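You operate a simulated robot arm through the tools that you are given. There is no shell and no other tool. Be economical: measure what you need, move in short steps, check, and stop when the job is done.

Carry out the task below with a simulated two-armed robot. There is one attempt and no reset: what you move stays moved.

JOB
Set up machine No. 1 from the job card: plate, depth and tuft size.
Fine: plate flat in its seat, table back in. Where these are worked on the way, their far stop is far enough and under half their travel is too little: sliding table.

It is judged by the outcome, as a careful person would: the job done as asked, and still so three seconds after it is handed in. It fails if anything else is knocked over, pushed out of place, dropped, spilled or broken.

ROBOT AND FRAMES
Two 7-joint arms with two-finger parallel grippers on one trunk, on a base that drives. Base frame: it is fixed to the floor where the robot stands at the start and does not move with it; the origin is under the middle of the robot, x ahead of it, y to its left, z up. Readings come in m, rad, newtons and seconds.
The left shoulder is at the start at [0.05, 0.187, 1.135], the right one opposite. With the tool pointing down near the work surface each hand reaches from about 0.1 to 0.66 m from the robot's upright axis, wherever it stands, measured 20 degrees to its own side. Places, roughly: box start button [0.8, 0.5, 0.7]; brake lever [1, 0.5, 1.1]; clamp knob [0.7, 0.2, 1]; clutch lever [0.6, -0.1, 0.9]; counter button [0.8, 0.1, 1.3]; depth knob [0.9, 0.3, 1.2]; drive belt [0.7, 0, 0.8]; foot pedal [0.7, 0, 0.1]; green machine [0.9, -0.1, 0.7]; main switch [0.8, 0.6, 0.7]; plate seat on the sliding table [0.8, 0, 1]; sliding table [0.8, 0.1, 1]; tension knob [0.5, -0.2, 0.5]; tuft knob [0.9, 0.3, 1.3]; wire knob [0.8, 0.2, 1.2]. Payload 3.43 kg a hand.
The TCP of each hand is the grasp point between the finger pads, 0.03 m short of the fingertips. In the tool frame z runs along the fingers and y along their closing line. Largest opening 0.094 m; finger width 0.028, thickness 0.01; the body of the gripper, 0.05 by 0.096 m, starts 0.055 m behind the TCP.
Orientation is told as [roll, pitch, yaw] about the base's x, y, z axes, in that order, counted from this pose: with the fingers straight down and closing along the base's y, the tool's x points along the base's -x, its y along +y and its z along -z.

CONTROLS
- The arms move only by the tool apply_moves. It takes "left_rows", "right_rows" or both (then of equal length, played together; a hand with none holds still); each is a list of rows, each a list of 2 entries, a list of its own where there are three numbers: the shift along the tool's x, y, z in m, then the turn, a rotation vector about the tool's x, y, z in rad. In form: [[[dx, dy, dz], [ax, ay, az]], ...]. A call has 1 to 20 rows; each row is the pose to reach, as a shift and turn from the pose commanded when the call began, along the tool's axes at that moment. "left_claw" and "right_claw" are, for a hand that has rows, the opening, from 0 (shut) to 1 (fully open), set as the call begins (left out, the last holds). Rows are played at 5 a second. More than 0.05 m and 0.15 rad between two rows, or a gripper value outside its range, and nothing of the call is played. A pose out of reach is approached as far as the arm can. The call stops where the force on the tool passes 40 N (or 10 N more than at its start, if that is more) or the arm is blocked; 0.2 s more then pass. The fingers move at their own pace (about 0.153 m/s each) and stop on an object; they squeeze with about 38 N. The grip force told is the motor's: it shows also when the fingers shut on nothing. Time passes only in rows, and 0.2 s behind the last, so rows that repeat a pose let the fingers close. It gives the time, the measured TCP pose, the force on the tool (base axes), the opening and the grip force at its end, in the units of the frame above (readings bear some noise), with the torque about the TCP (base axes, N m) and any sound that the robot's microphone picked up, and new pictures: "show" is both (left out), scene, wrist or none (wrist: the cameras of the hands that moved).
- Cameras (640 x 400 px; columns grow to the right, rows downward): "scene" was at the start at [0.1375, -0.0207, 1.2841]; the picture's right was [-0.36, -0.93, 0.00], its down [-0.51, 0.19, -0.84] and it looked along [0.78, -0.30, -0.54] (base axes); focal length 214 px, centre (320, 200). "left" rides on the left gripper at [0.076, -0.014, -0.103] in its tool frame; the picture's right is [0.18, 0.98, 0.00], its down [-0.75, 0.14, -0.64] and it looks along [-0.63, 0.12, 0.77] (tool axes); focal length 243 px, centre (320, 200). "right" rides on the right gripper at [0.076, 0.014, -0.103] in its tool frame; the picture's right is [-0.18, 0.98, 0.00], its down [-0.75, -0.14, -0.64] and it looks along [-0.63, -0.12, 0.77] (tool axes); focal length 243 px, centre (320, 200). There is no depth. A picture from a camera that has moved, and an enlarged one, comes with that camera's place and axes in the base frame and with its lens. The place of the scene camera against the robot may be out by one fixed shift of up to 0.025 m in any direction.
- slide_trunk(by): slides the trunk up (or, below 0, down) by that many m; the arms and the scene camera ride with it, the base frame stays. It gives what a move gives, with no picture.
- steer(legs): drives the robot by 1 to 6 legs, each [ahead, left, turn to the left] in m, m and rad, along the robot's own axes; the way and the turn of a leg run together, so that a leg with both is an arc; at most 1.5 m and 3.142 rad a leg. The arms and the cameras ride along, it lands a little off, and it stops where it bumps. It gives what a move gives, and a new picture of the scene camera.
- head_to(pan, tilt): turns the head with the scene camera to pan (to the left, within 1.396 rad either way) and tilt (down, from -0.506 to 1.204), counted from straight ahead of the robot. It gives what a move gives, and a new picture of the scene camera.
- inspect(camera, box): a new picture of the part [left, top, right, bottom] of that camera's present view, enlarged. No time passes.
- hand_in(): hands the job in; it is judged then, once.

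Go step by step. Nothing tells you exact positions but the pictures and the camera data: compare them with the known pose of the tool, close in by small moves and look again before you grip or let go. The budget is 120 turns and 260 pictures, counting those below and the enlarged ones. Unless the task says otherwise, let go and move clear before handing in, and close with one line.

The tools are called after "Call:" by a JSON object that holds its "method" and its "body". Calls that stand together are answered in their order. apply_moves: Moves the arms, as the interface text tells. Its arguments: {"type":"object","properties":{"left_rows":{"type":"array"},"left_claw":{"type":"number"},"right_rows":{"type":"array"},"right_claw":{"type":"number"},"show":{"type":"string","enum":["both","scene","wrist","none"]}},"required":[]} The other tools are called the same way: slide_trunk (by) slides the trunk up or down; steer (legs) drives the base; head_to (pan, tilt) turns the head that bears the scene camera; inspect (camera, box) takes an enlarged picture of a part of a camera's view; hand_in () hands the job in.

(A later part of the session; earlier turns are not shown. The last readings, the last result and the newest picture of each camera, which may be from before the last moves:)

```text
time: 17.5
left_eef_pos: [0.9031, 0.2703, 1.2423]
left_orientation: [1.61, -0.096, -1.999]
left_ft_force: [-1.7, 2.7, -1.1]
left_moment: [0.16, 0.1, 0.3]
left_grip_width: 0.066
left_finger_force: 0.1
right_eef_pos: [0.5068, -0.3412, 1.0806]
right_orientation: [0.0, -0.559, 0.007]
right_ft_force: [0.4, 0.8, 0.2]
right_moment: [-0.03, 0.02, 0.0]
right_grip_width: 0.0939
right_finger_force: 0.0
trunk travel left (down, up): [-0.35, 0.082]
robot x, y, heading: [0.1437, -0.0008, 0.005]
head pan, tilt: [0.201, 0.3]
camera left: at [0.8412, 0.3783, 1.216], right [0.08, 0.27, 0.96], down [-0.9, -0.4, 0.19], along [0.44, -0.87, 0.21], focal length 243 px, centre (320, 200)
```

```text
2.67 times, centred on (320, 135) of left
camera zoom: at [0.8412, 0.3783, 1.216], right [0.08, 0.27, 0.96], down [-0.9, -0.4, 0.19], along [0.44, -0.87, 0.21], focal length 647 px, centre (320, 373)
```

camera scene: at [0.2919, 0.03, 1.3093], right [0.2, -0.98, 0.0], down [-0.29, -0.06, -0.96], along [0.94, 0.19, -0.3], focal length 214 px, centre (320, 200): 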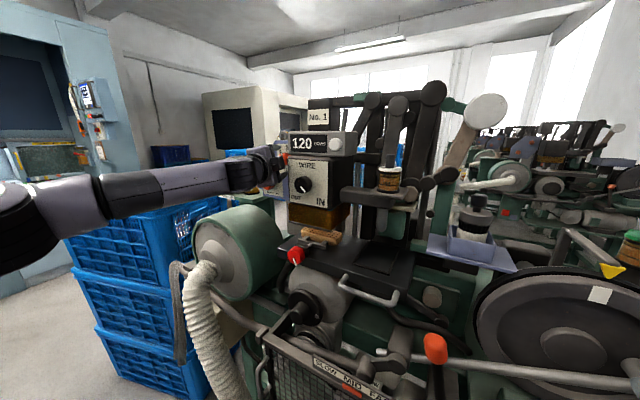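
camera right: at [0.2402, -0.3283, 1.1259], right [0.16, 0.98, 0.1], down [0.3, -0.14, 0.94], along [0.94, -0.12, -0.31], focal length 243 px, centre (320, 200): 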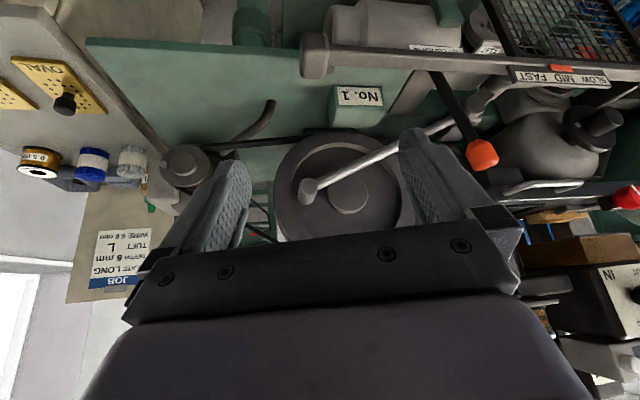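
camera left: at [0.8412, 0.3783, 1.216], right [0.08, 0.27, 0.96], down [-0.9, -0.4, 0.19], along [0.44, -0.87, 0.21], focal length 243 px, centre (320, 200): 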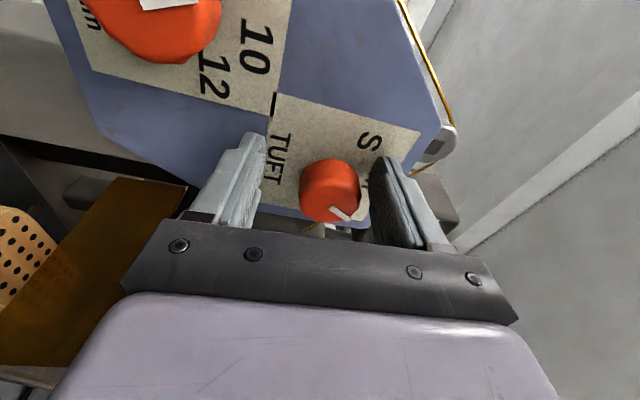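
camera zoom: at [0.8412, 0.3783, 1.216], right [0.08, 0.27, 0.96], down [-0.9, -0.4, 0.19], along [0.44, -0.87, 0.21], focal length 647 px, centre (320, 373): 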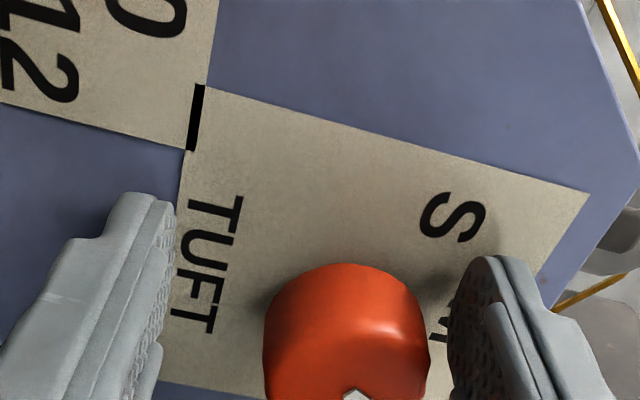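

The fingers still straddle the knob at the reset angle, pointer about two thirds to L. I centre up 7 mm and grip again.

Call:
{"method": "apply_moves", "body": {"left_rows": [[[-0.005, 0.0065, 0.001], [0, 0, 0]], [[-0.005, 0.0065, 0.001], [0, 0, 0]]], "show": "none"}}

Call:
{"method": "apply_moves", "body": {"left_rows": [[[0, 0, 0], [0, 0, 0]], [[0, 0, 0], [0, 0, 0]], [[0, 0, 0], [0, 0, 0]]], "left_claw": 0.1, "show": "wrist"}}

Call:
{"method": "inspect", "body": {"camera": "scene", "box": [230, 130, 330, 200]}}

```text
time: 18.1
left_eef_pos: [0.9018, 0.2639, 1.2492]
left_orientation: [1.607, -0.094, -2.001]
left_ft_force: [-3.4, 4.5, -1.4]
left_moment: [0.17, 0.18, 0.16]
left_grip_width: 0.0665
left_finger_force: 0.6
right_eef_pos: [0.5068, -0.3394, 1.0801]
right_orientation: [0.001, -0.56, 0.005]
right_ft_force: [-0.5, -0.2, 0.6]
right_moment: [-0.01, -0.03, 0.0]
right_grip_width: 0.0943
right_finger_force: 0.0
trunk travel left (down, up): [-0.35, 0.082]
robot x, y, heading: [0.1474, 0.0023, 0.006]
head pan, tilt: [0.201, 0.3]
```

```text
time: 18.9
left_eef_pos: [0.9016, 0.2641, 1.2502]
left_orientation: [1.611, -0.092, -2.004]
left_ft_force: [5.2, 2.3, 8.6]
left_moment: [-0.18, -0.24, -0.41]
left_grip_width: 0.0374
left_finger_force: 45.1
right_eef_pos: [0.5058, -0.3401, 1.0802]
right_orientation: [0.0, -0.562, 0.006]
right_ft_force: [-0.4, 0.4, 0.4]
right_moment: [0.02, -0.03, 0.03]
right_grip_width: 0.0939
right_finger_force: 0.1
trunk travel left (down, up): [-0.35, 0.082]
robot x, y, heading: [0.1471, 0.0033, 0.003]
head pan, tilt: [0.201, 0.3]
camera left: at [0.8399, 0.3722, 1.2246], right [0.08, 0.27, 0.96], down [-0.9, -0.4, 0.18], along [0.43, -0.88, 0.21], focal length 243 px, centre (320, 200)
```

left: 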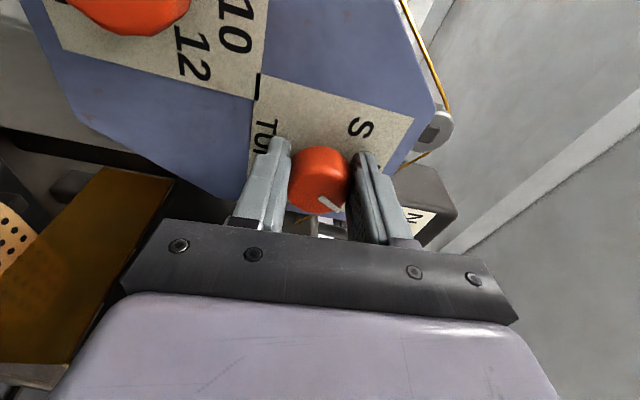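

```text
5.71 times, centred on (280, 165) of scene
camera zoom: at [0.2899, 0.0309, 1.3094], right [0.2, -0.98, 0.0], down [-0.29, -0.06, -0.96], along [0.94, 0.2, -0.3], focal length 1226 px, centre (549, 400)
```

zoom: 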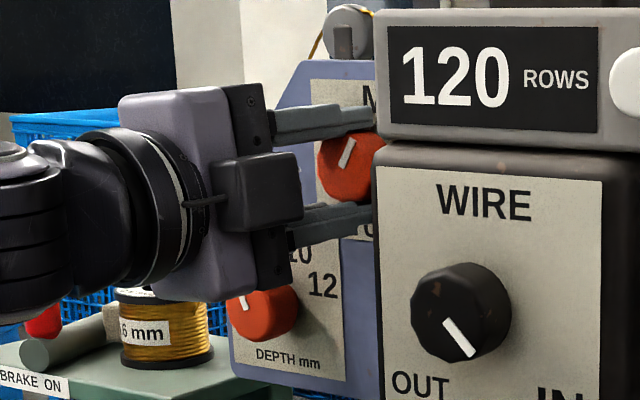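

Gripped again; pointer about 33–38°. I turn another ~26° clockwise.

Call:
{"method": "apply_moves", "body": {"left_rows": [[[-0.001, 0.0011, -0.0007], [0.0528, 0, 0.1133]], [[-0.0014, 0.0022, -0.0007], [0.1056, 0, 0.2266]], [[-0.0019, 0.0032, -0.0003], [0.1584, 0, 0.34]], [[-0.0025, 0.004, 0], [0.2006, 0, 0.4306]]], "show": "wrist"}}

Call:
{"method": "inspect", "body": {"camera": "scene", "box": [230, 130, 330, 200]}}

```text
time: 19.9
left_eef_pos: [0.8996, 0.263, 1.2567]
left_orientation: [1.408, 0.338, -2.027]
left_ft_force: [-3.3, 2.4, 10.7]
left_moment: [-1.08, -1.57, 1.55]
left_grip_width: 0.0374
left_finger_force: 45.4
right_eef_pos: [0.5041, -0.3409, 1.081]
right_orientation: [0.001, -0.562, 0.005]
right_ft_force: [0.4, 0.1, -0.6]
right_moment: [0.0, -0.02, 0.02]
right_grip_width: 0.0939
right_finger_force: 0.0
trunk travel left (down, up): [-0.35, 0.082]
robot x, y, heading: [0.1464, -0.0029, 0.001]
head pan, tilt: [0.201, 0.3]
camera left: at [0.8374, 0.371, 1.2837], right [0.08, -0.2, 0.98], down [-0.9, -0.44, -0.02], along [0.44, -0.87, -0.22], focal length 243 px, centre (320, 200)
```

left: 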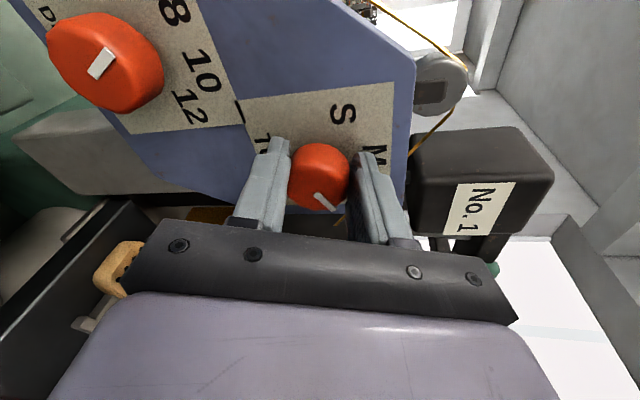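

```text
5.71 times, centred on (280, 165) of scene
camera zoom: at [0.2878, 0.031, 1.3096], right [0.21, -0.98, 0.0], down [-0.29, -0.06, -0.96], along [0.94, 0.2, -0.29], focal length 1226 px, centre (549, 400)
```

zoom: 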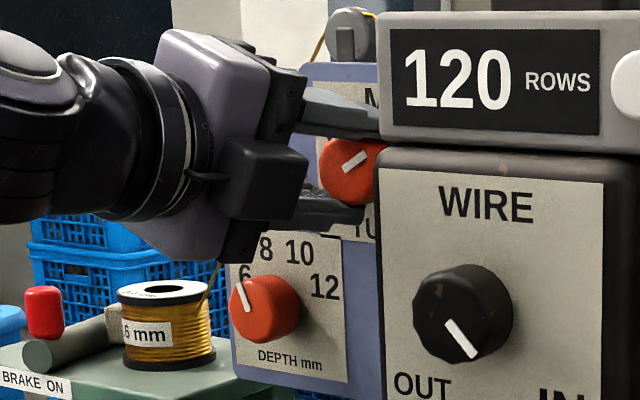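

The pointer now reads roughly 55–60°. I release, retreat, and look at it frontally.

Call:
{"method": "apply_moves", "body": {"left_rows": [[[0, 0, 0], [0, 0, 0]], [[0, 0, 0], [0, 0, 0]], [[-0.0127, 0, -0.0272], [0, 0, 0]], [[-0.03, 0, -0.065], [0, 0, 0]], [[-0.035, 0, -0.075], [-0.05, 0.06, -0.11]], [[-0.035, 0, -0.08], [-0.1, 0.12, -0.22]], [[-0.035, 0, -0.08], [-0.15, 0.18, -0.33]]], "left_claw": 0.7, "show": "wrist"}}

Call:
{"method": "inspect", "body": {"camera": "left", "box": [160, 0, 480, 200]}}

Call:
{"method": "inspect", "body": {"camera": "scene", "box": [230, 130, 330, 200]}}

```text
time: 21.5
left_eef_pos: [0.8128, 0.2645, 1.2535]
left_orientation: [1.582, 0.015, -1.822]
left_ft_force: [-0.3, -0.4, 1.2]
left_moment: [-0.01, 0.01, -0.04]
left_grip_width: 0.0659
left_finger_force: 0.1
left hand out of reach, approached as far as the arm can: row 4
right_eef_pos: [0.5055, -0.3398, 1.08]
right_orientation: [-0.002, -0.561, 0.005]
right_ft_force: [0.4, 1.1, 0.2]
right_moment: [-0.01, 0.0, 0.0]
right_grip_width: 0.0939
right_finger_force: 0.0
trunk travel left (down, up): [-0.35, 0.082]
robot x, y, heading: [0.1445, -0.0019, 0.006]
head pan, tilt: [0.201, 0.3]
camera left: at [0.7328, 0.362, 1.2397], right [0.03, 0.17, 0.99], down [-0.81, -0.57, 0.12], along [0.58, -0.8, 0.12], focal length 243 px, centre (320, 200)
```

left: 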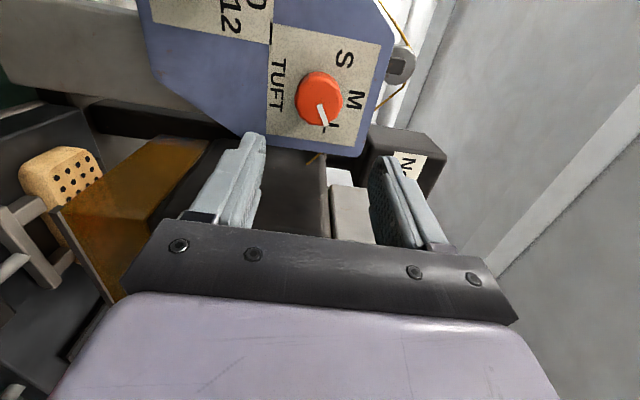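

```text
2.00 times, centred on (320, 100) of left
camera zoom: at [0.7328, 0.362, 1.2397], right [0.03, 0.17, 0.99], down [-0.81, -0.57, 0.12], along [0.58, -0.8, 0.12], focal length 485 px, centre (320, 400)
```

zoom: 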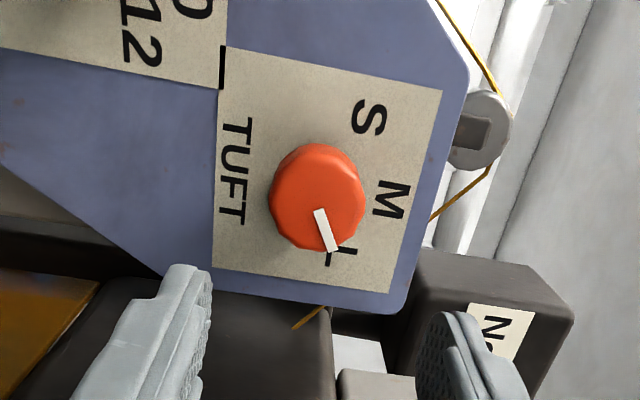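

```text
5.71 times, centred on (280, 165) of scene
camera zoom: at [0.2904, 0.031, 1.3092], right [0.2, -0.98, 0.0], down [-0.29, -0.06, -0.96], along [0.94, 0.2, -0.3], focal length 1226 px, centre (549, 400)
```

zoom: 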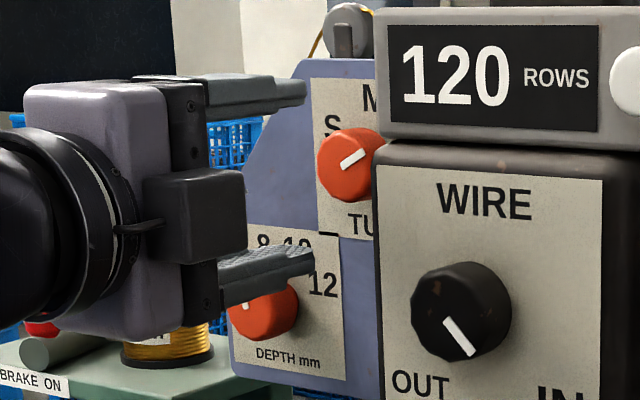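

Back-projecting, the pointer is at ≈62°, matching L at ≈60°. Next the depth knob at about (0.91, 0.315, 1.162), currently at 8 (−20°); 6 is at −60°, so 40° counter-clockwise. I move in front of it.

Call:
{"method": "apply_moves", "body": {"left_rows": [[[0.017, -0.03, 0.001], [0.006, 0.083, 0.052]], [[0.035, -0.06, 0.002], [0.012, 0.166, 0.104]], [[0.052, -0.091, 0.004], [0.019, 0.25, 0.155]]], "left_claw": 0.7, "show": "wrist"}}

Call:
{"method": "inspect", "body": {"camera": "left", "box": [200, 40, 440, 190]}}

```text
time: 22.3
left_eef_pos: [0.809, 0.3564, 1.2526]
left_orientation: [1.55, 0.088, -1.698]
left_ft_force: [0.1, -0.8, 0.1]
left_moment: [0.01, 0.01, 0.03]
left_grip_width: 0.066
left_finger_force: 0.0
left hand out of reach, approached as far as the arm can: row 1, 2, 3
right_eef_pos: [0.5087, -0.342, 1.0781]
right_orientation: [0.002, -0.558, 0.004]
right_ft_force: [0.3, 0.2, 1.0]
right_moment: [0.04, 0.02, 0.02]
right_grip_width: 0.0939
right_finger_force: 0.0
trunk travel left (down, up): [-0.35, 0.082]
robot x, y, heading: [0.1449, 0.0023, 0.006]
head pan, tilt: [0.201, 0.3]
camera left: at [0.7156, 0.4438, 1.2461], right [0.03, 0.09, 1.0], down [-0.73, -0.68, 0.09], along [0.68, -0.73, 0.05], focal length 243 px, centre (320, 200)
```

left: 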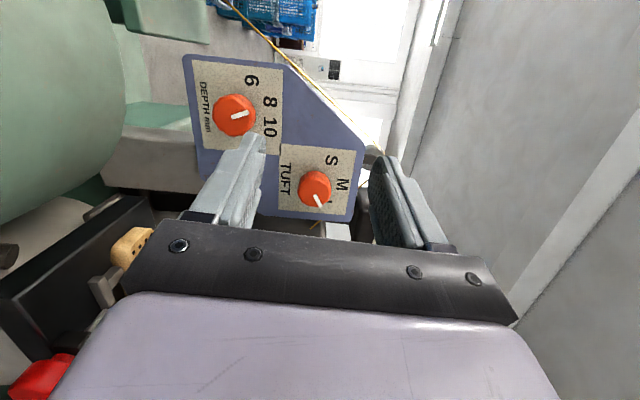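

```text
2.67 times, centred on (320, 115) of left
camera zoom: at [0.7156, 0.4438, 1.2461], right [0.03, 0.09, 1.0], down [-0.73, -0.68, 0.09], along [0.68, -0.73, 0.05], focal length 647 px, centre (320, 427)
```

zoom: 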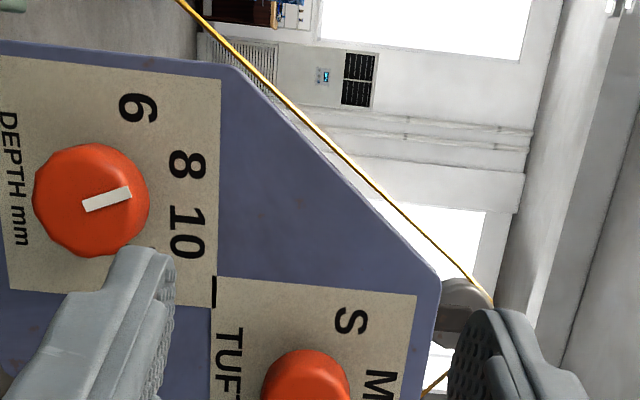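

The wrist limit keeps the hand high; lowering the trunk would bring it down instead, but I must check clearance to the green drum and spool first.

Call:
{"method": "inspect", "body": {"camera": "scene", "box": [160, 110, 360, 260]}}

Call:
{"method": "inspect", "body": {"camera": "left", "box": [0, 0, 320, 200]}}

```text
2.67 times, centred on (260, 185) of scene
camera zoom: at [0.291, 0.0289, 1.3091], right [0.2, -0.98, 0.0], down [-0.29, -0.06, -0.96], along [0.93, 0.2, -0.3], focal length 572 px, centre (480, 240)
```

zoom: 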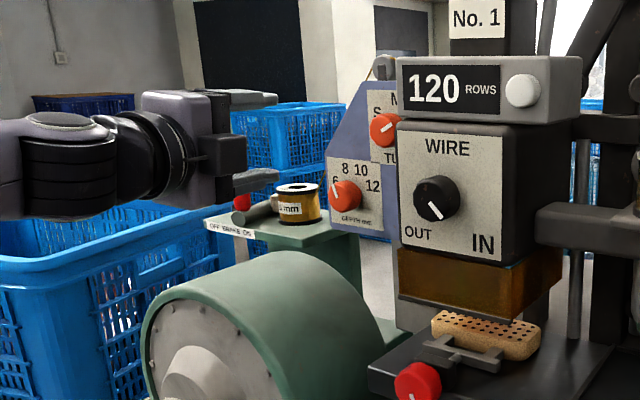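

```text
2.00 times, centred on (160, 100) of left
camera zoom: at [0.7156, 0.4438, 1.2461], right [0.03, 0.09, 1.0], down [-0.73, -0.68, 0.09], along [0.68, -0.73, 0.05], focal length 485 px, centre (640, 400)
```

zoom: 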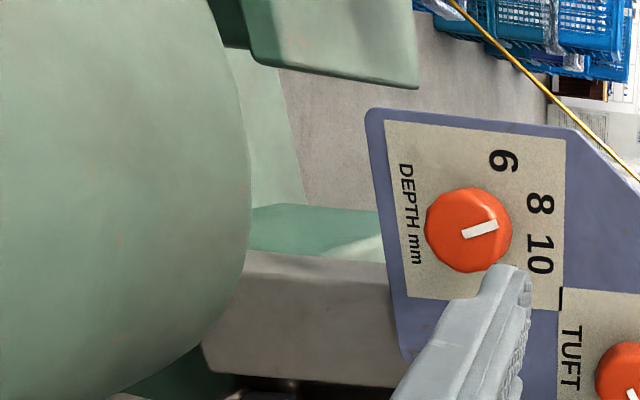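

The drum top is around z≈1.08–1.10, so lowering should clear it. I lower the trunk 5 cm and look.

Call:
{"method": "slide_trunk", "body": {"by": -0.05}}

Call:
{"method": "inspect", "body": {"camera": "scene", "box": [160, 90, 360, 240]}}

Call:
{"method": "inspect", "body": {"camera": "left", "box": [0, 0, 640, 400]}}

```text
time: 23.2
left_eef_pos: [0.8074, 0.3583, 1.2024]
left_orientation: [1.549, 0.087, -1.696]
left_ft_force: [-0.5, -0.4, -0.3]
left_moment: [0.0, 0.05, 0.0]
left_grip_width: 0.0658
left_finger_force: 0.0
right_eef_pos: [0.5054, -0.3408, 1.0301]
right_orientation: [-0.001, -0.56, 0.006]
right_ft_force: [0.2, -0.5, -0.1]
right_moment: [0.0, 0.01, 0.01]
right_grip_width: 0.0939
right_finger_force: 0.1
trunk travel left (down, up): [-0.3, 0.132]
robot x, y, heading: [0.1428, -0.0022, 0.014]
head pan, tilt: [0.201, 0.3]
```

```text
2.67 times, centred on (260, 165) of scene
camera zoom: at [0.2901, 0.0308, 1.2592], right [0.2, -0.98, 0.0], down [-0.29, -0.06, -0.96], along [0.94, 0.2, -0.3], focal length 572 px, centre (480, 293)
```

zoom: 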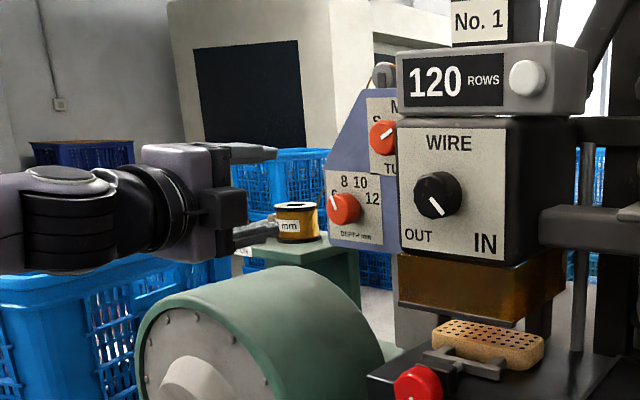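

```text
1.00 times, centred on (320, 200) of left (not enlarged: the box is as wide or as high as the picture)
camera zoom: at [0.7147, 0.4457, 1.1956], right [0.03, 0.1, 0.99], down [-0.73, -0.68, 0.09], along [0.68, -0.73, 0.05], focal length 243 px, centre (320, 200)
```

zoom: 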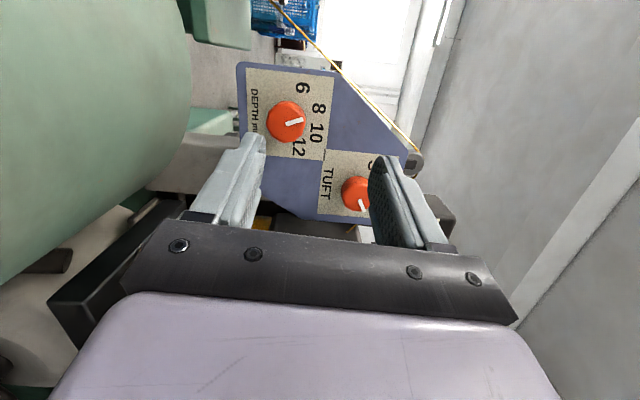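

Drum top is ≈1.10, too tight for the forearm at this height. Better: close the fingers horizontally and pitch the hand 25° downward so the wrist stays high. I back off, raise the trunk and roll the hand back.

Call:
{"method": "apply_moves", "body": {"left_rows": [[[0, 0, -0.04], [0, 0.06, 0]], [[0, 0, -0.08], [0, 0.126, 0]]], "show": "none"}}

Call:
{"method": "slide_trunk", "body": {"by": 0.05}}

Call:
{"method": "apply_moves", "body": {"left_rows": [[[0, 0, 0], [0, 0, -0.14]], [[0, 0, 0], [0, 0, -0.28]], [[0, 0, 0], [0, 0, -0.42]], [[0, 0, 0], [0, 0, -0.56]], [[0, 0, 0], [0, 0, -0.7]], [[0, 0, 0], [0, 0, -0.84]], [[0, 0, 0], [0, 0, -0.98]], [[0, 0, 0], [0, 0, -1.12]], [[0, 0, 0], [0, 0, -1.26]], [[0, 0, 0], [0, 0, -1.31]]], "show": "wrist"}}

```text
time: 23.9
left_eef_pos: [0.734, 0.3667, 1.202]
left_orientation: [1.566, 0.086, -1.567]
left_ft_force: [-0.4, 0.2, -0.4]
left_moment: [-0.01, -0.01, 0.01]
left_grip_width: 0.0658
left_finger_force: 0.1
left hand out of reach, approached as far as the arm can: row 2
right_eef_pos: [0.5058, -0.3405, 1.0302]
right_orientation: [0.001, -0.559, 0.006]
right_ft_force: [0.9, 0.2, 0.3]
right_moment: [-0.03, -0.01, 0.02]
right_grip_width: 0.0941
right_finger_force: 0.0
trunk travel left (down, up): [-0.3, 0.132]
robot x, y, heading: [0.1479, -0.0007, 0.006]
head pan, tilt: [0.201, 0.3]
```

```text
time: 24.8
left_eef_pos: [0.7339, 0.3654, 1.2516]
left_orientation: [1.566, 0.085, -1.568]
left_ft_force: [-0.4, 0.0, 0.3]
left_moment: [-0.02, 0.02, 0.0]
left_grip_width: 0.0655
left_finger_force: 0.1
right_eef_pos: [0.5065, -0.3416, 1.08]
right_orientation: [0.0, -0.56, 0.007]
right_ft_force: [0.0, 0.0, 0.0]
right_moment: [-0.01, 0.04, 0.0]
right_grip_width: 0.0939
right_finger_force: 0.0
trunk travel left (down, up): [-0.35, 0.082]
robot x, y, heading: [0.1459, -0.001, 0.01]
head pan, tilt: [0.201, 0.3]
```

```text
time: 27.0
left_eef_pos: [0.7325, 0.3667, 1.2505]
left_orientation: [1.556, -1.226, -1.552]
left_ft_force: [0.2, 0.6, 0.1]
left_moment: [0.01, -0.01, 0.01]
left_grip_width: 0.0658
left_finger_force: 0.0
right_eef_pos: [0.506, -0.3398, 1.0798]
right_orientation: [-0.001, -0.561, 0.007]
right_ft_force: [0.1, 0.2, -0.4]
right_moment: [0.02, -0.02, 0.05]
right_grip_width: 0.0941
right_finger_force: 0.1
trunk travel left (down, up): [-0.35, 0.082]
robot x, y, heading: [0.1476, 0.001, 0.008]
head pan, tilt: [0.201, 0.3]
camera left: at [0.6301, 0.3761, 1.1739], right [0.0, 0.99, 0.16], down [-0.64, -0.12, 0.76], along [0.77, -0.1, 0.63], focal length 243 px, centre (320, 200)
```

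left: 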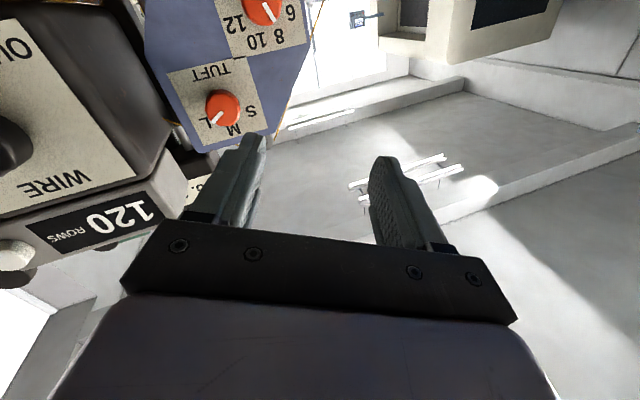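

The roll worked, and in this view the tuft pointer does sit on L. Now I pitch the hand down 25° and move in front of the depth knob.

Call:
{"method": "inspect", "body": {"camera": "left", "box": [140, 0, 340, 150]}}

Call:
{"method": "apply_moves", "body": {"left_rows": [[[0.0145, -0.0196, 0.02], [0, 0.109, 0]], [[0.029, -0.0392, 0.045], [0, 0.218, 0]], [[0.0437, -0.0587, 0.07], [0, 0.327, 0]], [[0.0583, -0.0783, 0.0975], [0, 0.436, 0]]], "left_claw": 0.6, "show": "both"}}

Call:
{"method": "inspect", "body": {"camera": "scene", "box": [200, 110, 360, 230]}}

```text
2.67 times, centred on (240, 75) of left
camera zoom: at [0.6301, 0.3761, 1.1739], right [0.0, 0.99, 0.16], down [-0.64, -0.12, 0.76], along [0.77, -0.1, 0.63], focal length 647 px, centre (533, 533)
```

zoom: 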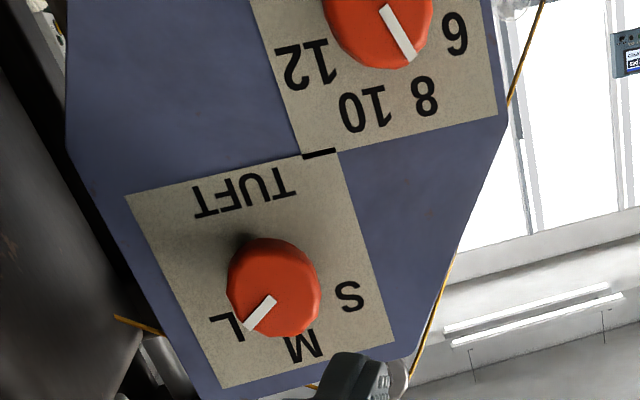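

```text
time: 28.0
left_eef_pos: [0.8326, 0.3116, 1.1679]
left_orientation: [0.7, -1.014, -0.621]
left_ft_force: [0.0, -0.2, 0.5]
left_moment: [0.02, 0.0, -0.02]
left_grip_width: 0.0566
left_finger_force: 0.1
right_eef_pos: [0.5076, -0.3414, 1.0788]
right_orientation: [0.001, -0.559, 0.004]
right_ft_force: [0.4, -0.7, 0.4]
right_moment: [0.01, -0.03, 0.0]
right_grip_width: 0.094
right_finger_force: 0.0
trunk travel left (down, up): [-0.35, 0.082]
robot x, y, heading: [0.1455, -0.0013, 0.005]
head pan, tilt: [0.201, 0.3]
camera scene: at [0.2908, 0.0302, 1.3091], right [0.2, -0.98, 0.0], down [-0.29, -0.06, -0.96], along [0.93, 0.2, -0.3], focal length 214 px, centre (320, 200)
camera left: at [0.707, 0.3051, 1.1385], right [-0.08, 0.98, 0.18], down [-0.26, -0.19, 0.95], along [0.96, 0.03, 0.27], focal length 243 px, centre (320, 200)
```

scene: 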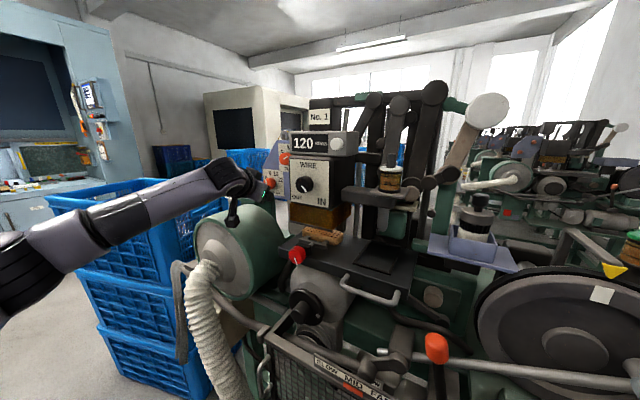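
left: 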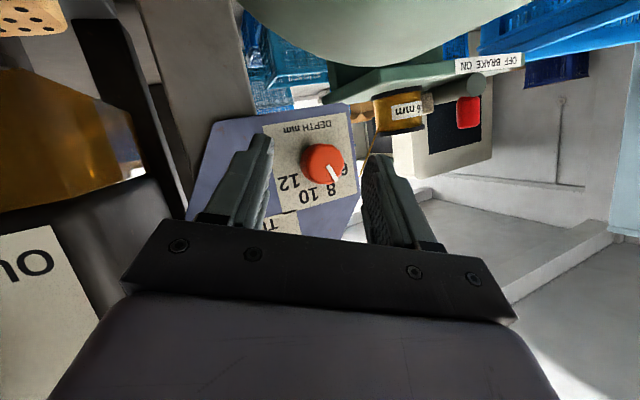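

```text
3.33 times, centred on (280, 170) of scene
camera zoom: at [0.2908, 0.0302, 1.3091], right [0.2, -0.98, 0.0], down [-0.29, -0.06, -0.96], along [0.93, 0.2, -0.3], focal length 715 px, centre (453, 300)
```

zoom: 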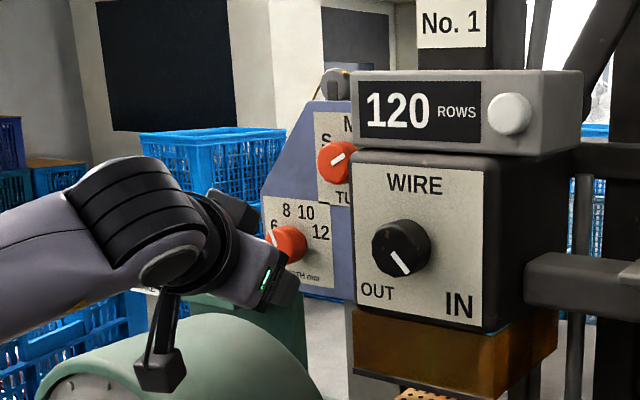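

Well aligned: the knob is at (0.902, 0.318, 1.163), with hand and camera clear of the drum. I advance and close.

Call:
{"method": "apply_moves", "body": {"left_rows": [[[-0.008, 0.0028, 0.019], [0, 0, 0]], [[-0.017, 0.0028, 0.038], [0, 0, 0]], [[-0.0225, 0.0028, 0.05], [0, 0, 0]], [[-0.0261, 0.0028, 0.0584], [0, 0, 0]]], "show": "none"}}

Call:
{"method": "apply_moves", "body": {"left_rows": [[[0, 0, 0], [0, 0, 0]], [[0, 0, 0], [0, 0, 0]], [[0, 0, 0], [0, 0, 0]]], "left_claw": 0.1, "show": "wrist"}}

Call:
{"method": "inspect", "body": {"camera": "scene", "box": [200, 110, 360, 230]}}

```text
time: 29.0
left_eef_pos: [0.8945, 0.3153, 1.1685]
left_orientation: [0.699, -1.015, -0.622]
left_ft_force: [0.4, -0.5, -0.5]
left_moment: [0.03, 0.01, -0.01]
left_grip_width: 0.0564
left_finger_force: 0.1
right_eef_pos: [0.5056, -0.3399, 1.0791]
right_orientation: [0.001, -0.56, 0.005]
right_ft_force: [1.0, -0.2, -0.6]
right_moment: [0.04, -0.01, 0.02]
right_grip_width: 0.094
right_finger_force: 0.1
trunk travel left (down, up): [-0.35, 0.082]
robot x, y, heading: [0.1396, 0.0026, 0.008]
head pan, tilt: [0.201, 0.3]
```

```text
time: 29.8
left_eef_pos: [0.893, 0.3183, 1.1688]
left_orientation: [0.7, -1.016, -0.618]
left_ft_force: [-26.4, 7.2, -3.9]
left_moment: [0.0, 0.11, 0.29]
left_grip_width: 0.0254
left_finger_force: 13.4
right_eef_pos: [0.5036, -0.3409, 1.0807]
right_orientation: [-0.002, -0.56, 0.005]
right_ft_force: [0.3, 0.0, 0.9]
right_moment: [0.02, 0.01, -0.01]
right_grip_width: 0.0942
right_finger_force: 0.1
trunk travel left (down, up): [-0.35, 0.082]
robot x, y, heading: [0.1463, 0.003, 0.006]
head pan, tilt: [0.201, 0.3]
camera left: at [0.7662, 0.3109, 1.14], right [-0.08, 0.98, 0.18], down [-0.26, -0.19, 0.95], along [0.96, 0.03, 0.27], focal length 243 px, centre (320, 200)
```

left: 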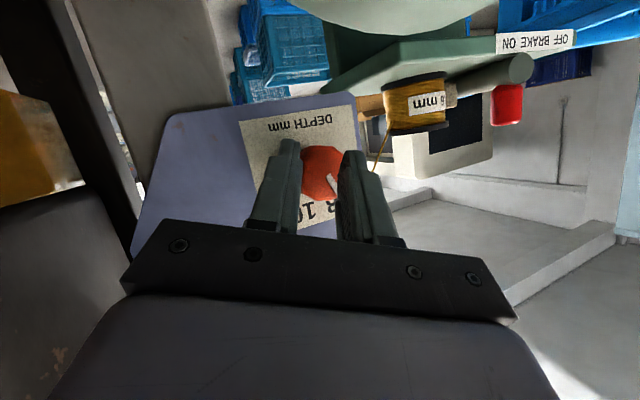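

```text
3.33 times, centred on (280, 170) of scene
camera zoom: at [0.2867, 0.032, 1.3096], right [0.21, -0.98, 0.0], down [-0.29, -0.06, -0.96], along [0.94, 0.2, -0.29], focal length 715 px, centre (453, 300)
```

zoom: 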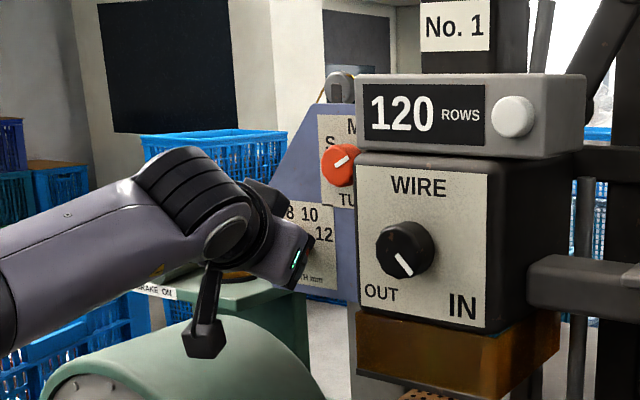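

The fingers only caught the knob's front edge. I open, go 14 mm deeper, and close again.

Call:
{"method": "apply_moves", "body": {"left_rows": [[[0, 0, 0], [0, 0, 0]], [[0, 0, 0], [0, 0, 0]]], "left_claw": 0.6, "show": "none"}}

Call:
{"method": "apply_moves", "body": {"left_rows": [[[-0.003, 0, 0.0065], [0, 0, 0]], [[-0.0059, 0, 0.0127], [0, 0, 0]]], "show": "wrist"}}

Call:
{"method": "inspect", "body": {"camera": "left", "box": [220, 90, 420, 240]}}

```text
time: 30.4
left_eef_pos: [0.8956, 0.3135, 1.1688]
left_orientation: [0.702, -1.018, -0.626]
left_ft_force: [-0.2, -0.1, 0.2]
left_moment: [-0.04, 0.01, 0.0]
left_grip_width: 0.0563
left_finger_force: 0.1
right_eef_pos: [0.5066, -0.3405, 1.0806]
right_orientation: [0.001, -0.562, 0.005]
right_ft_force: [-0.6, 0.7, 0.1]
right_moment: [-0.01, 0.01, -0.02]
right_grip_width: 0.0941
right_finger_force: 0.0
trunk travel left (down, up): [-0.35, 0.082]
robot x, y, heading: [0.1474, 0.0013, 0.01]
head pan, tilt: [0.201, 0.3]
```

```text
time: 31.0
left_eef_pos: [0.9079, 0.3147, 1.1688]
left_orientation: [0.701, -1.017, -0.623]
left_ft_force: [-10.1, -0.1, -1.5]
left_moment: [0.05, 0.21, -0.37]
left_grip_width: 0.0571
left_finger_force: 0.8
right_eef_pos: [0.5058, -0.3412, 1.0805]
right_orientation: [0.0, -0.561, 0.006]
right_ft_force: [-0.2, 0.7, 0.4]
right_moment: [-0.02, -0.02, 0.02]
right_grip_width: 0.0938
right_finger_force: 0.0
trunk travel left (down, up): [-0.35, 0.082]
robot x, y, heading: [0.1481, -0.002, 0.005]
head pan, tilt: [0.201, 0.3]
camera left: at [0.7823, 0.3086, 1.1395], right [-0.08, 0.98, 0.18], down [-0.26, -0.19, 0.95], along [0.96, 0.03, 0.27], focal length 243 px, centre (320, 200)
```

left: 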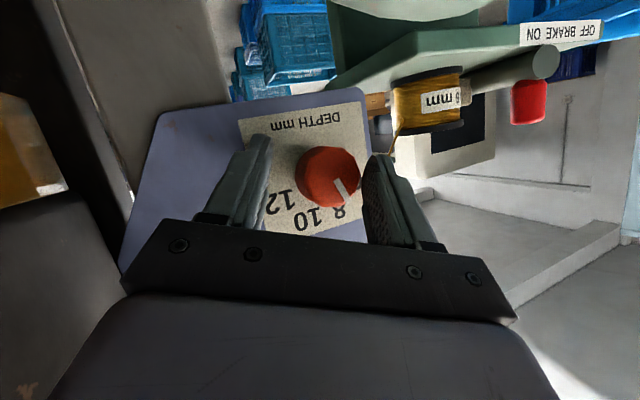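

```text
2.67 times, centred on (320, 165) of left
camera zoom: at [0.7823, 0.3086, 1.1395], right [-0.08, 0.98, 0.18], down [-0.26, -0.19, 0.95], along [0.96, 0.03, 0.27], focal length 647 px, centre (320, 293)
```

zoom: 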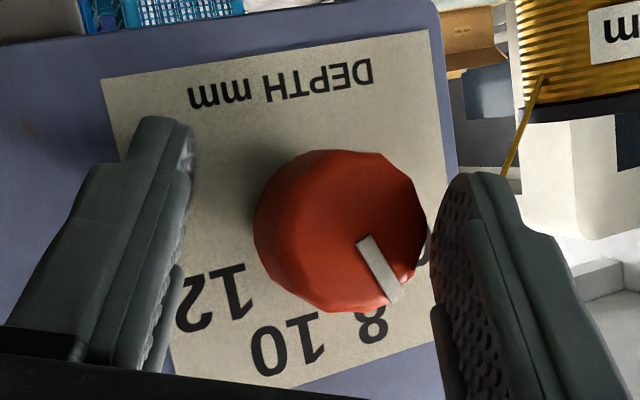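

Deep enough now, but the knob sits nearer the left finger; I shift 6 mm left, ease off 2 mm, then close.

Call:
{"method": "apply_moves", "body": {"left_rows": [[[0.0026, 0.0056, -0.0009], [0, 0, 0]]], "show": "none"}}

Call:
{"method": "apply_moves", "body": {"left_rows": [[[0, 0, 0], [0, 0, 0]], [[0, 0, 0], [0, 0, 0]], [[0, 0, 0], [0, 0, 0]]], "left_claw": 0.1, "show": "wrist"}}

```text
time: 31.4
left_eef_pos: [0.9068, 0.3214, 1.1682]
left_orientation: [0.701, -1.016, -0.623]
left_ft_force: [-0.7, 0.5, -0.4]
left_moment: [-0.03, -0.01, 0.0]
left_grip_width: 0.0563
left_finger_force: 0.0
right_eef_pos: [0.5061, -0.3402, 1.079]
right_orientation: [0.0, -0.559, 0.003]
right_ft_force: [-0.2, -0.3, -0.2]
right_moment: [0.01, -0.01, -0.01]
right_grip_width: 0.094
right_finger_force: 0.2
trunk travel left (down, up): [-0.35, 0.082]
robot x, y, heading: [0.1408, -0.0003, 0.001]
head pan, tilt: [0.201, 0.3]
```

```text
time: 32.2
left_eef_pos: [0.9069, 0.3201, 1.1697]
left_orientation: [0.704, -1.017, -0.624]
left_ft_force: [3.3, 1.4, 3.5]
left_moment: [0.07, 0.14, -0.16]
left_grip_width: 0.0389
left_finger_force: 44.8
right_eef_pos: [0.5064, -0.3402, 1.0799]
right_orientation: [0.001, -0.561, 0.008]
right_ft_force: [-0.3, 0.0, 0.5]
right_moment: [-0.03, -0.03, -0.01]
right_grip_width: 0.0939
right_finger_force: 0.1
trunk travel left (down, up): [-0.35, 0.082]
robot x, y, heading: [0.1447, -0.0025, 0.004]
head pan, tilt: [0.201, 0.3]
camera left: at [0.7815, 0.3145, 1.14], right [-0.08, 0.98, 0.18], down [-0.26, -0.19, 0.95], along [0.96, 0.03, 0.27], focal length 243 px, centre (320, 200)
```

left: 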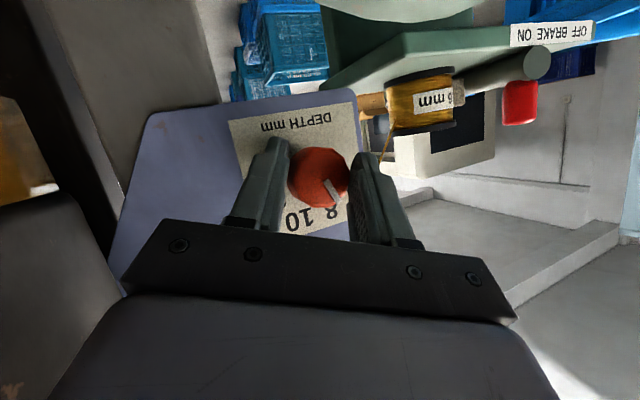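

Firm grip (39 mm). I turn counter-clockwise 40° about the knob axis.

Call:
{"method": "apply_moves", "body": {"left_rows": [[[0.0001, 0.001, 0], [0.0625, 0, -0.1342]], [[0.0003, 0.0021, 0.0001], [0.125, 0, -0.2683]], [[0.0006, 0.003, 0.0003], [0.1875, 0, -0.4025]], [[0.0011, 0.004, 0.0005], [0.25, 0, -0.5366]], [[0.0016, 0.0047, 0.0007], [0.306, 0, -0.657]]], "show": "wrist"}}

Call:
{"method": "inspect", "body": {"camera": "left", "box": [220, 90, 420, 240]}}

Call:
{"method": "inspect", "body": {"camera": "scene", "box": [200, 110, 360, 230]}}

```text
time: 33.4
left_eef_pos: [0.9069, 0.3218, 1.1699]
left_orientation: [-0.749, -0.998, 0.664]
left_ft_force: [-1.0, -9.9, 0.3]
left_moment: [0.32, 1.03, -1.12]
left_grip_width: 0.0395
left_finger_force: 45.2
right_eef_pos: [0.5064, -0.3421, 1.0784]
right_orientation: [0.001, -0.56, 0.003]
right_ft_force: [0.1, 0.5, -0.2]
right_moment: [0.02, 0.0, 0.0]
right_grip_width: 0.0941
right_finger_force: 0.2
trunk travel left (down, up): [-0.35, 0.082]
robot x, y, heading: [0.1475, -0.001, 0.006]
head pan, tilt: [0.201, 0.3]
camera left: at [0.7815, 0.298, 1.1508], right [-0.08, 0.85, -0.52], down [-0.26, 0.49, 0.84], along [0.96, 0.2, 0.18], focal length 243 px, centre (320, 200)
```

left: 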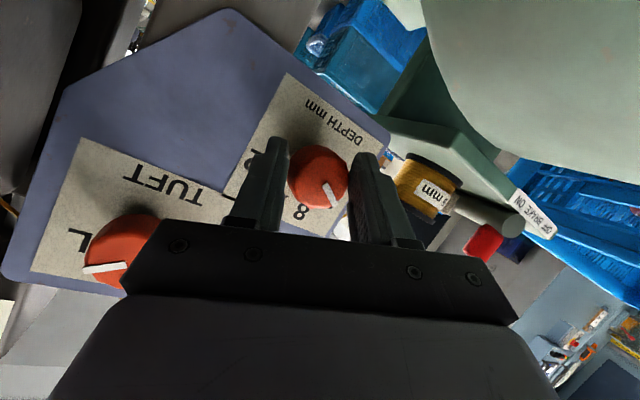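

```text
2.67 times, centred on (320, 165) of left
camera zoom: at [0.7815, 0.298, 1.1508], right [-0.08, 0.85, -0.52], down [-0.26, 0.49, 0.84], along [0.96, 0.2, 0.18], focal length 647 px, centre (320, 293)
```

zoom: 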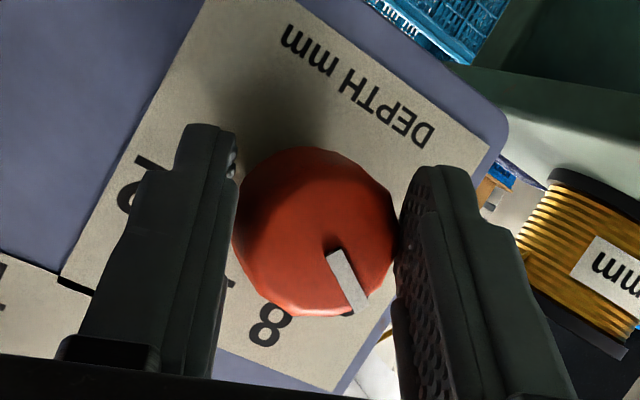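

```text
3.33 times, centred on (280, 170) of scene
camera zoom: at [0.2903, 0.029, 1.3092], right [0.2, -0.98, 0.0], down [-0.29, -0.06, -0.96], along [0.94, 0.2, -0.3], focal length 715 px, centre (453, 300)
```

zoom: 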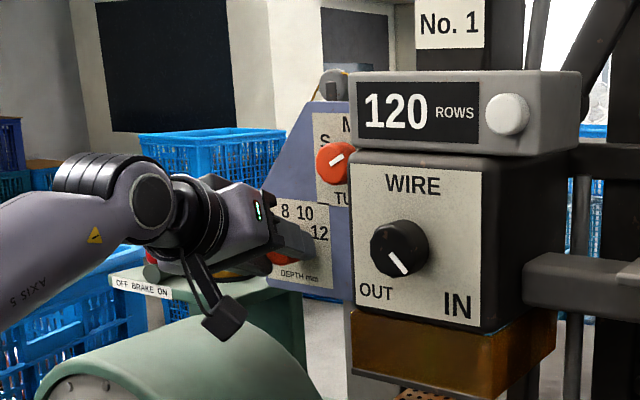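

The hand turned 40.5°. I release, back away, and verify the pointers from the front.

Call:
{"method": "apply_moves", "body": {"left_rows": [[[0, 0, 0], [0, 0, 0]], [[0, 0, 0], [0, 0, 0]], [[0.015, 0, -0.033], [0, 0, 0]], [[0.035, 0, -0.075], [0, 0, 0]], [[0.053, 0, -0.115], [0.05, 0, 0.12]], [[0.072, 0, -0.155], [0.1, 0, 0.24]], [[0.085, 0, -0.18], [0.15, 0, 0.33]]], "left_claw": 0.6, "show": "wrist"}}

Call:
{"method": "inspect", "body": {"camera": "left", "box": [200, 60, 440, 210]}}

Call:
{"method": "inspect", "body": {"camera": "scene", "box": [240, 130, 330, 200]}}

```text
time: 35.0
left_eef_pos: [0.7055, 0.3246, 1.1679]
left_orientation: [-0.35, -1.18, 0.051]
left_ft_force: [-0.3, 0.7, 0.0]
left_moment: [0.05, 0.01, -0.02]
left_grip_width: 0.0563
left_finger_force: 0.0
right_eef_pos: [0.5066, -0.3404, 1.0803]
right_orientation: [0.0, -0.561, 0.005]
right_ft_force: [0.3, 0.2, -0.5]
right_moment: [0.03, 0.0, -0.02]
right_grip_width: 0.0939
right_finger_force: 0.1
trunk travel left (down, up): [-0.35, 0.082]
robot x, y, heading: [0.1481, -0.0007, 0.008]
head pan, tilt: [0.201, 0.3]
camera left: at [0.5816, 0.3383, 1.1354], right [0.19, 0.93, -0.3], down [-0.24, 0.34, 0.91], along [0.95, -0.1, 0.29], focal length 243 px, centre (320, 200)
```

left: 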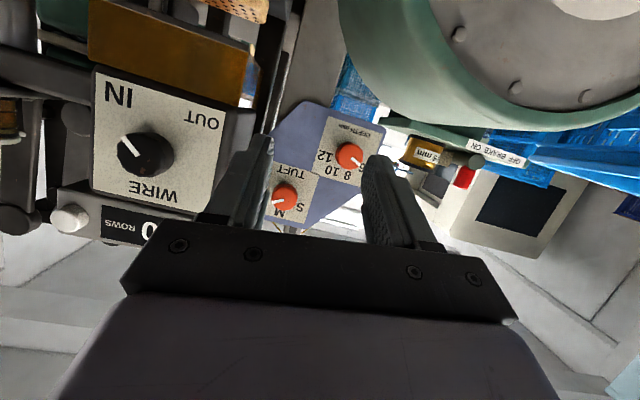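

```text
2.67 times, centred on (320, 135) of left
camera zoom: at [0.5816, 0.3383, 1.1354], right [0.19, 0.93, -0.3], down [-0.24, 0.34, 0.91], along [0.95, -0.1, 0.29], focal length 647 px, centre (320, 373)
```

zoom: 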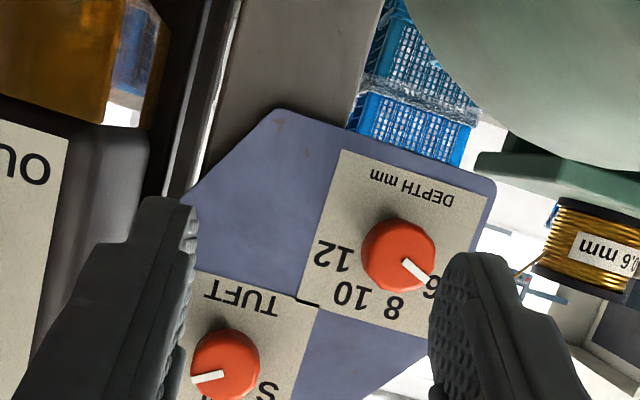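

```text
5.71 times, centred on (285, 165) of scene
camera zoom: at [0.29, 0.0309, 1.3093], right [0.2, -0.98, 0.0], down [-0.29, -0.06, -0.96], along [0.94, 0.2, -0.3], focal length 1226 px, centre (520, 400)
```

zoom: 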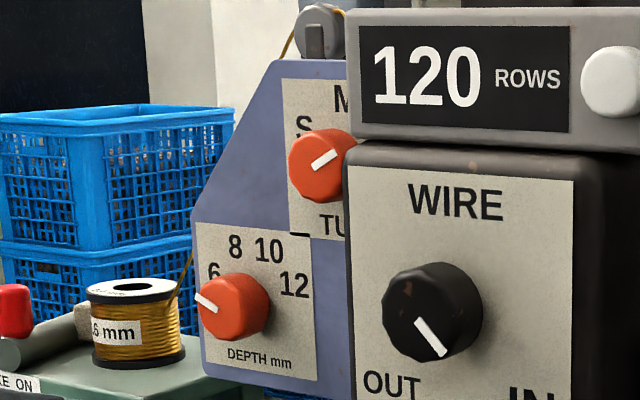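

I take a high-magnification look at both dials for precise angles.

Call:
{"method": "inspect", "body": {"camera": "left", "box": [315, 110, 385, 190]}}

Call:
{"method": "inspect", "body": {"camera": "left", "box": [255, 155, 325, 235]}}

```text
5.00 times, centred on (350, 150) of left
camera zoom: at [0.5816, 0.3383, 1.1354], right [0.19, 0.93, -0.3], down [-0.24, 0.34, 0.91], along [0.95, -0.1, 0.29], focal length 1213 px, centre (170, 450)
```

zoom: 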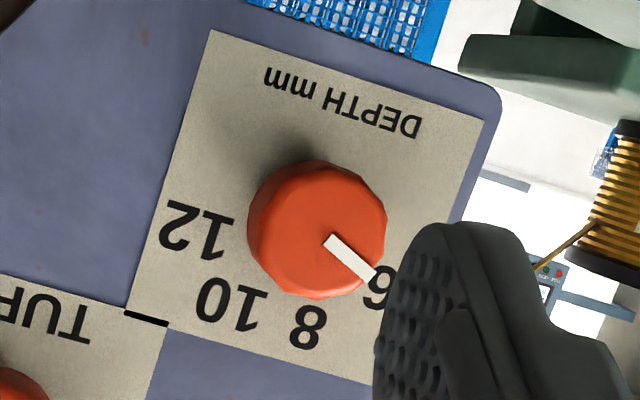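

```text
5.00 times, centred on (290, 195) of left
camera zoom: at [0.5816, 0.3383, 1.1354], right [0.19, 0.93, -0.3], down [-0.24, 0.34, 0.91], along [0.95, -0.1, 0.29], focal length 1213 px, centre (470, 225)
```

zoom: 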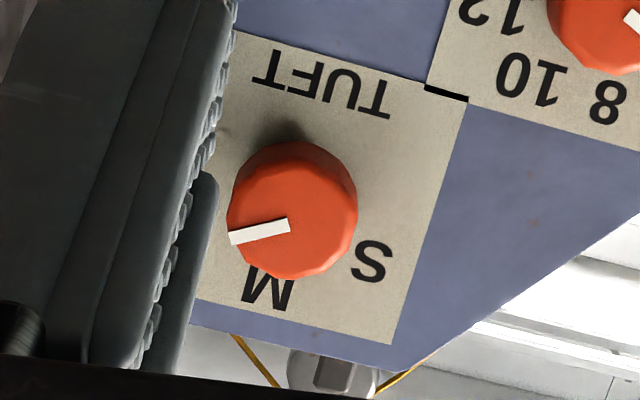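

Depth pointer ≈ −68° with 6 at ≈ −69°, tuft ≈ 61° with L at ≈ 60°: both set. Next I bring the left hand, fingers down, above the table handle near (0.69, 0.0, 0.98).

Call:
{"method": "apply_moves", "body": {"left_rows": [[[0.0047, -0.017, -0.002], [0.0523, 0.0848, 0.0926]], [[0.0093, -0.0341, -0.0039], [0.1046, 0.1697, 0.1852]], [[0.014, -0.0511, -0.0059], [0.1569, 0.2545, 0.2777]], [[0.0186, -0.0681, -0.0078], [0.2092, 0.3394, 0.3703]], [[0.0233, -0.0852, -0.0098], [0.2615, 0.4242, 0.4629]], [[0.028, -0.1022, -0.0117], [0.3138, 0.5091, 0.5555]], [[0.0326, -0.1192, -0.0137], [0.3662, 0.5939, 0.648]], [[0.0373, -0.1362, -0.0156], [0.4185, 0.6788, 0.7406]], [[0.042, -0.1533, -0.0176], [0.4708, 0.7636, 0.8332]], [[0.0466, -0.1703, -0.0195], [0.5231, 0.8485, 0.9258]], [[0.0513, -0.1873, -0.0215], [0.5754, 0.9333, 1.0183]], [[0.0559, -0.2044, -0.0234], [0.6277, 1.0182, 1.1109]], [[0.0606, -0.2214, -0.0254], [0.68, 1.103, 1.2035]]], "left_claw": 0.6, "show": "wrist"}}

Call:
{"method": "head_to", "body": {"pan": -0.05, "tilt": 0.6}}

```text
time: 37.8
left_eef_pos: [0.4619, 0.0749, 1.1257]
left_orientation: [-0.001, -0.001, -1.561]
left_ft_force: [0.2, 0.1, -0.7]
left_moment: [-0.02, -0.04, 0.0]
left_grip_width: 0.0563
left_finger_force: 0.0
left hand out of reach, approached as far as the arm can: row 4, 5, 6, 7, 8, 9, 10, 11, 12, 13
right_eef_pos: [0.5079, -0.3394, 1.0799]
right_orientation: [0.0, -0.56, 0.006]
right_ft_force: [0.1, -0.7, 0.4]
right_moment: [0.0, 0.02, 0.02]
right_grip_width: 0.0938
right_finger_force: 0.0
trunk travel left (down, up): [-0.35, 0.082]
robot x, y, heading: [0.1426, 0.0009, 0.003]
head pan, tilt: [0.201, 0.3]
camera left: at [0.4473, 0.1501, 1.2273], right [0.98, 0.19, 0.0], down [0.15, -0.75, 0.64], along [0.12, -0.63, -0.77], focal length 243 px, centre (320, 200)
```

left: 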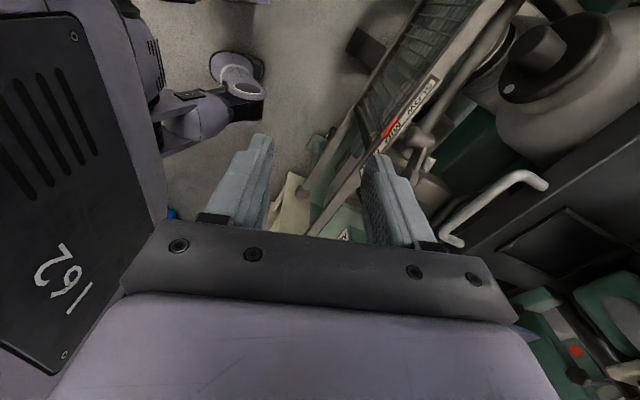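

```text
time: 38.6
left_eef_pos: [0.4618, 0.0754, 1.1262]
left_orientation: [0.0, -0.001, -1.561]
left_ft_force: [-0.2, 0.2, 0.1]
left_moment: [0.01, 0.01, 0.01]
left_grip_width: 0.0565
left_finger_force: 0.0
right_eef_pos: [0.5061, -0.3415, 1.0789]
right_orientation: [0.0, -0.561, 0.004]
right_ft_force: [-0.3, 0.4, 1.1]
right_moment: [0.02, 0.03, -0.02]
right_grip_width: 0.094
right_finger_force: 0.1
trunk travel left (down, up): [-0.35, 0.082]
robot x, y, heading: [0.1458, -0.0006, 0.005]
head pan, tilt: [-0.051, 0.6]
camera scene: at [0.2872, 0.0077, 1.2818], right [-0.04, -1.0, 0.0], down [-0.56, 0.03, -0.83], along [0.82, -0.04, -0.56], focal length 214 px, centre (320, 200)
```

scene: 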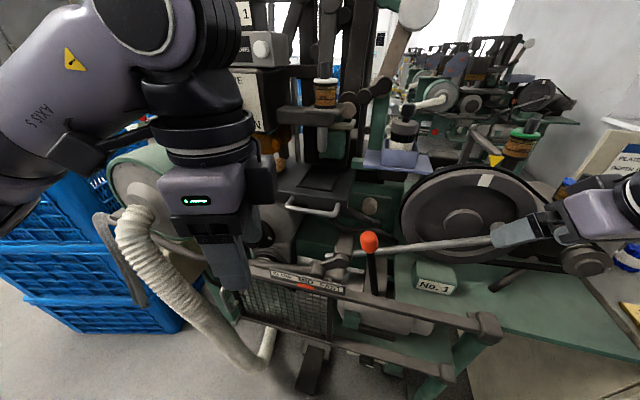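

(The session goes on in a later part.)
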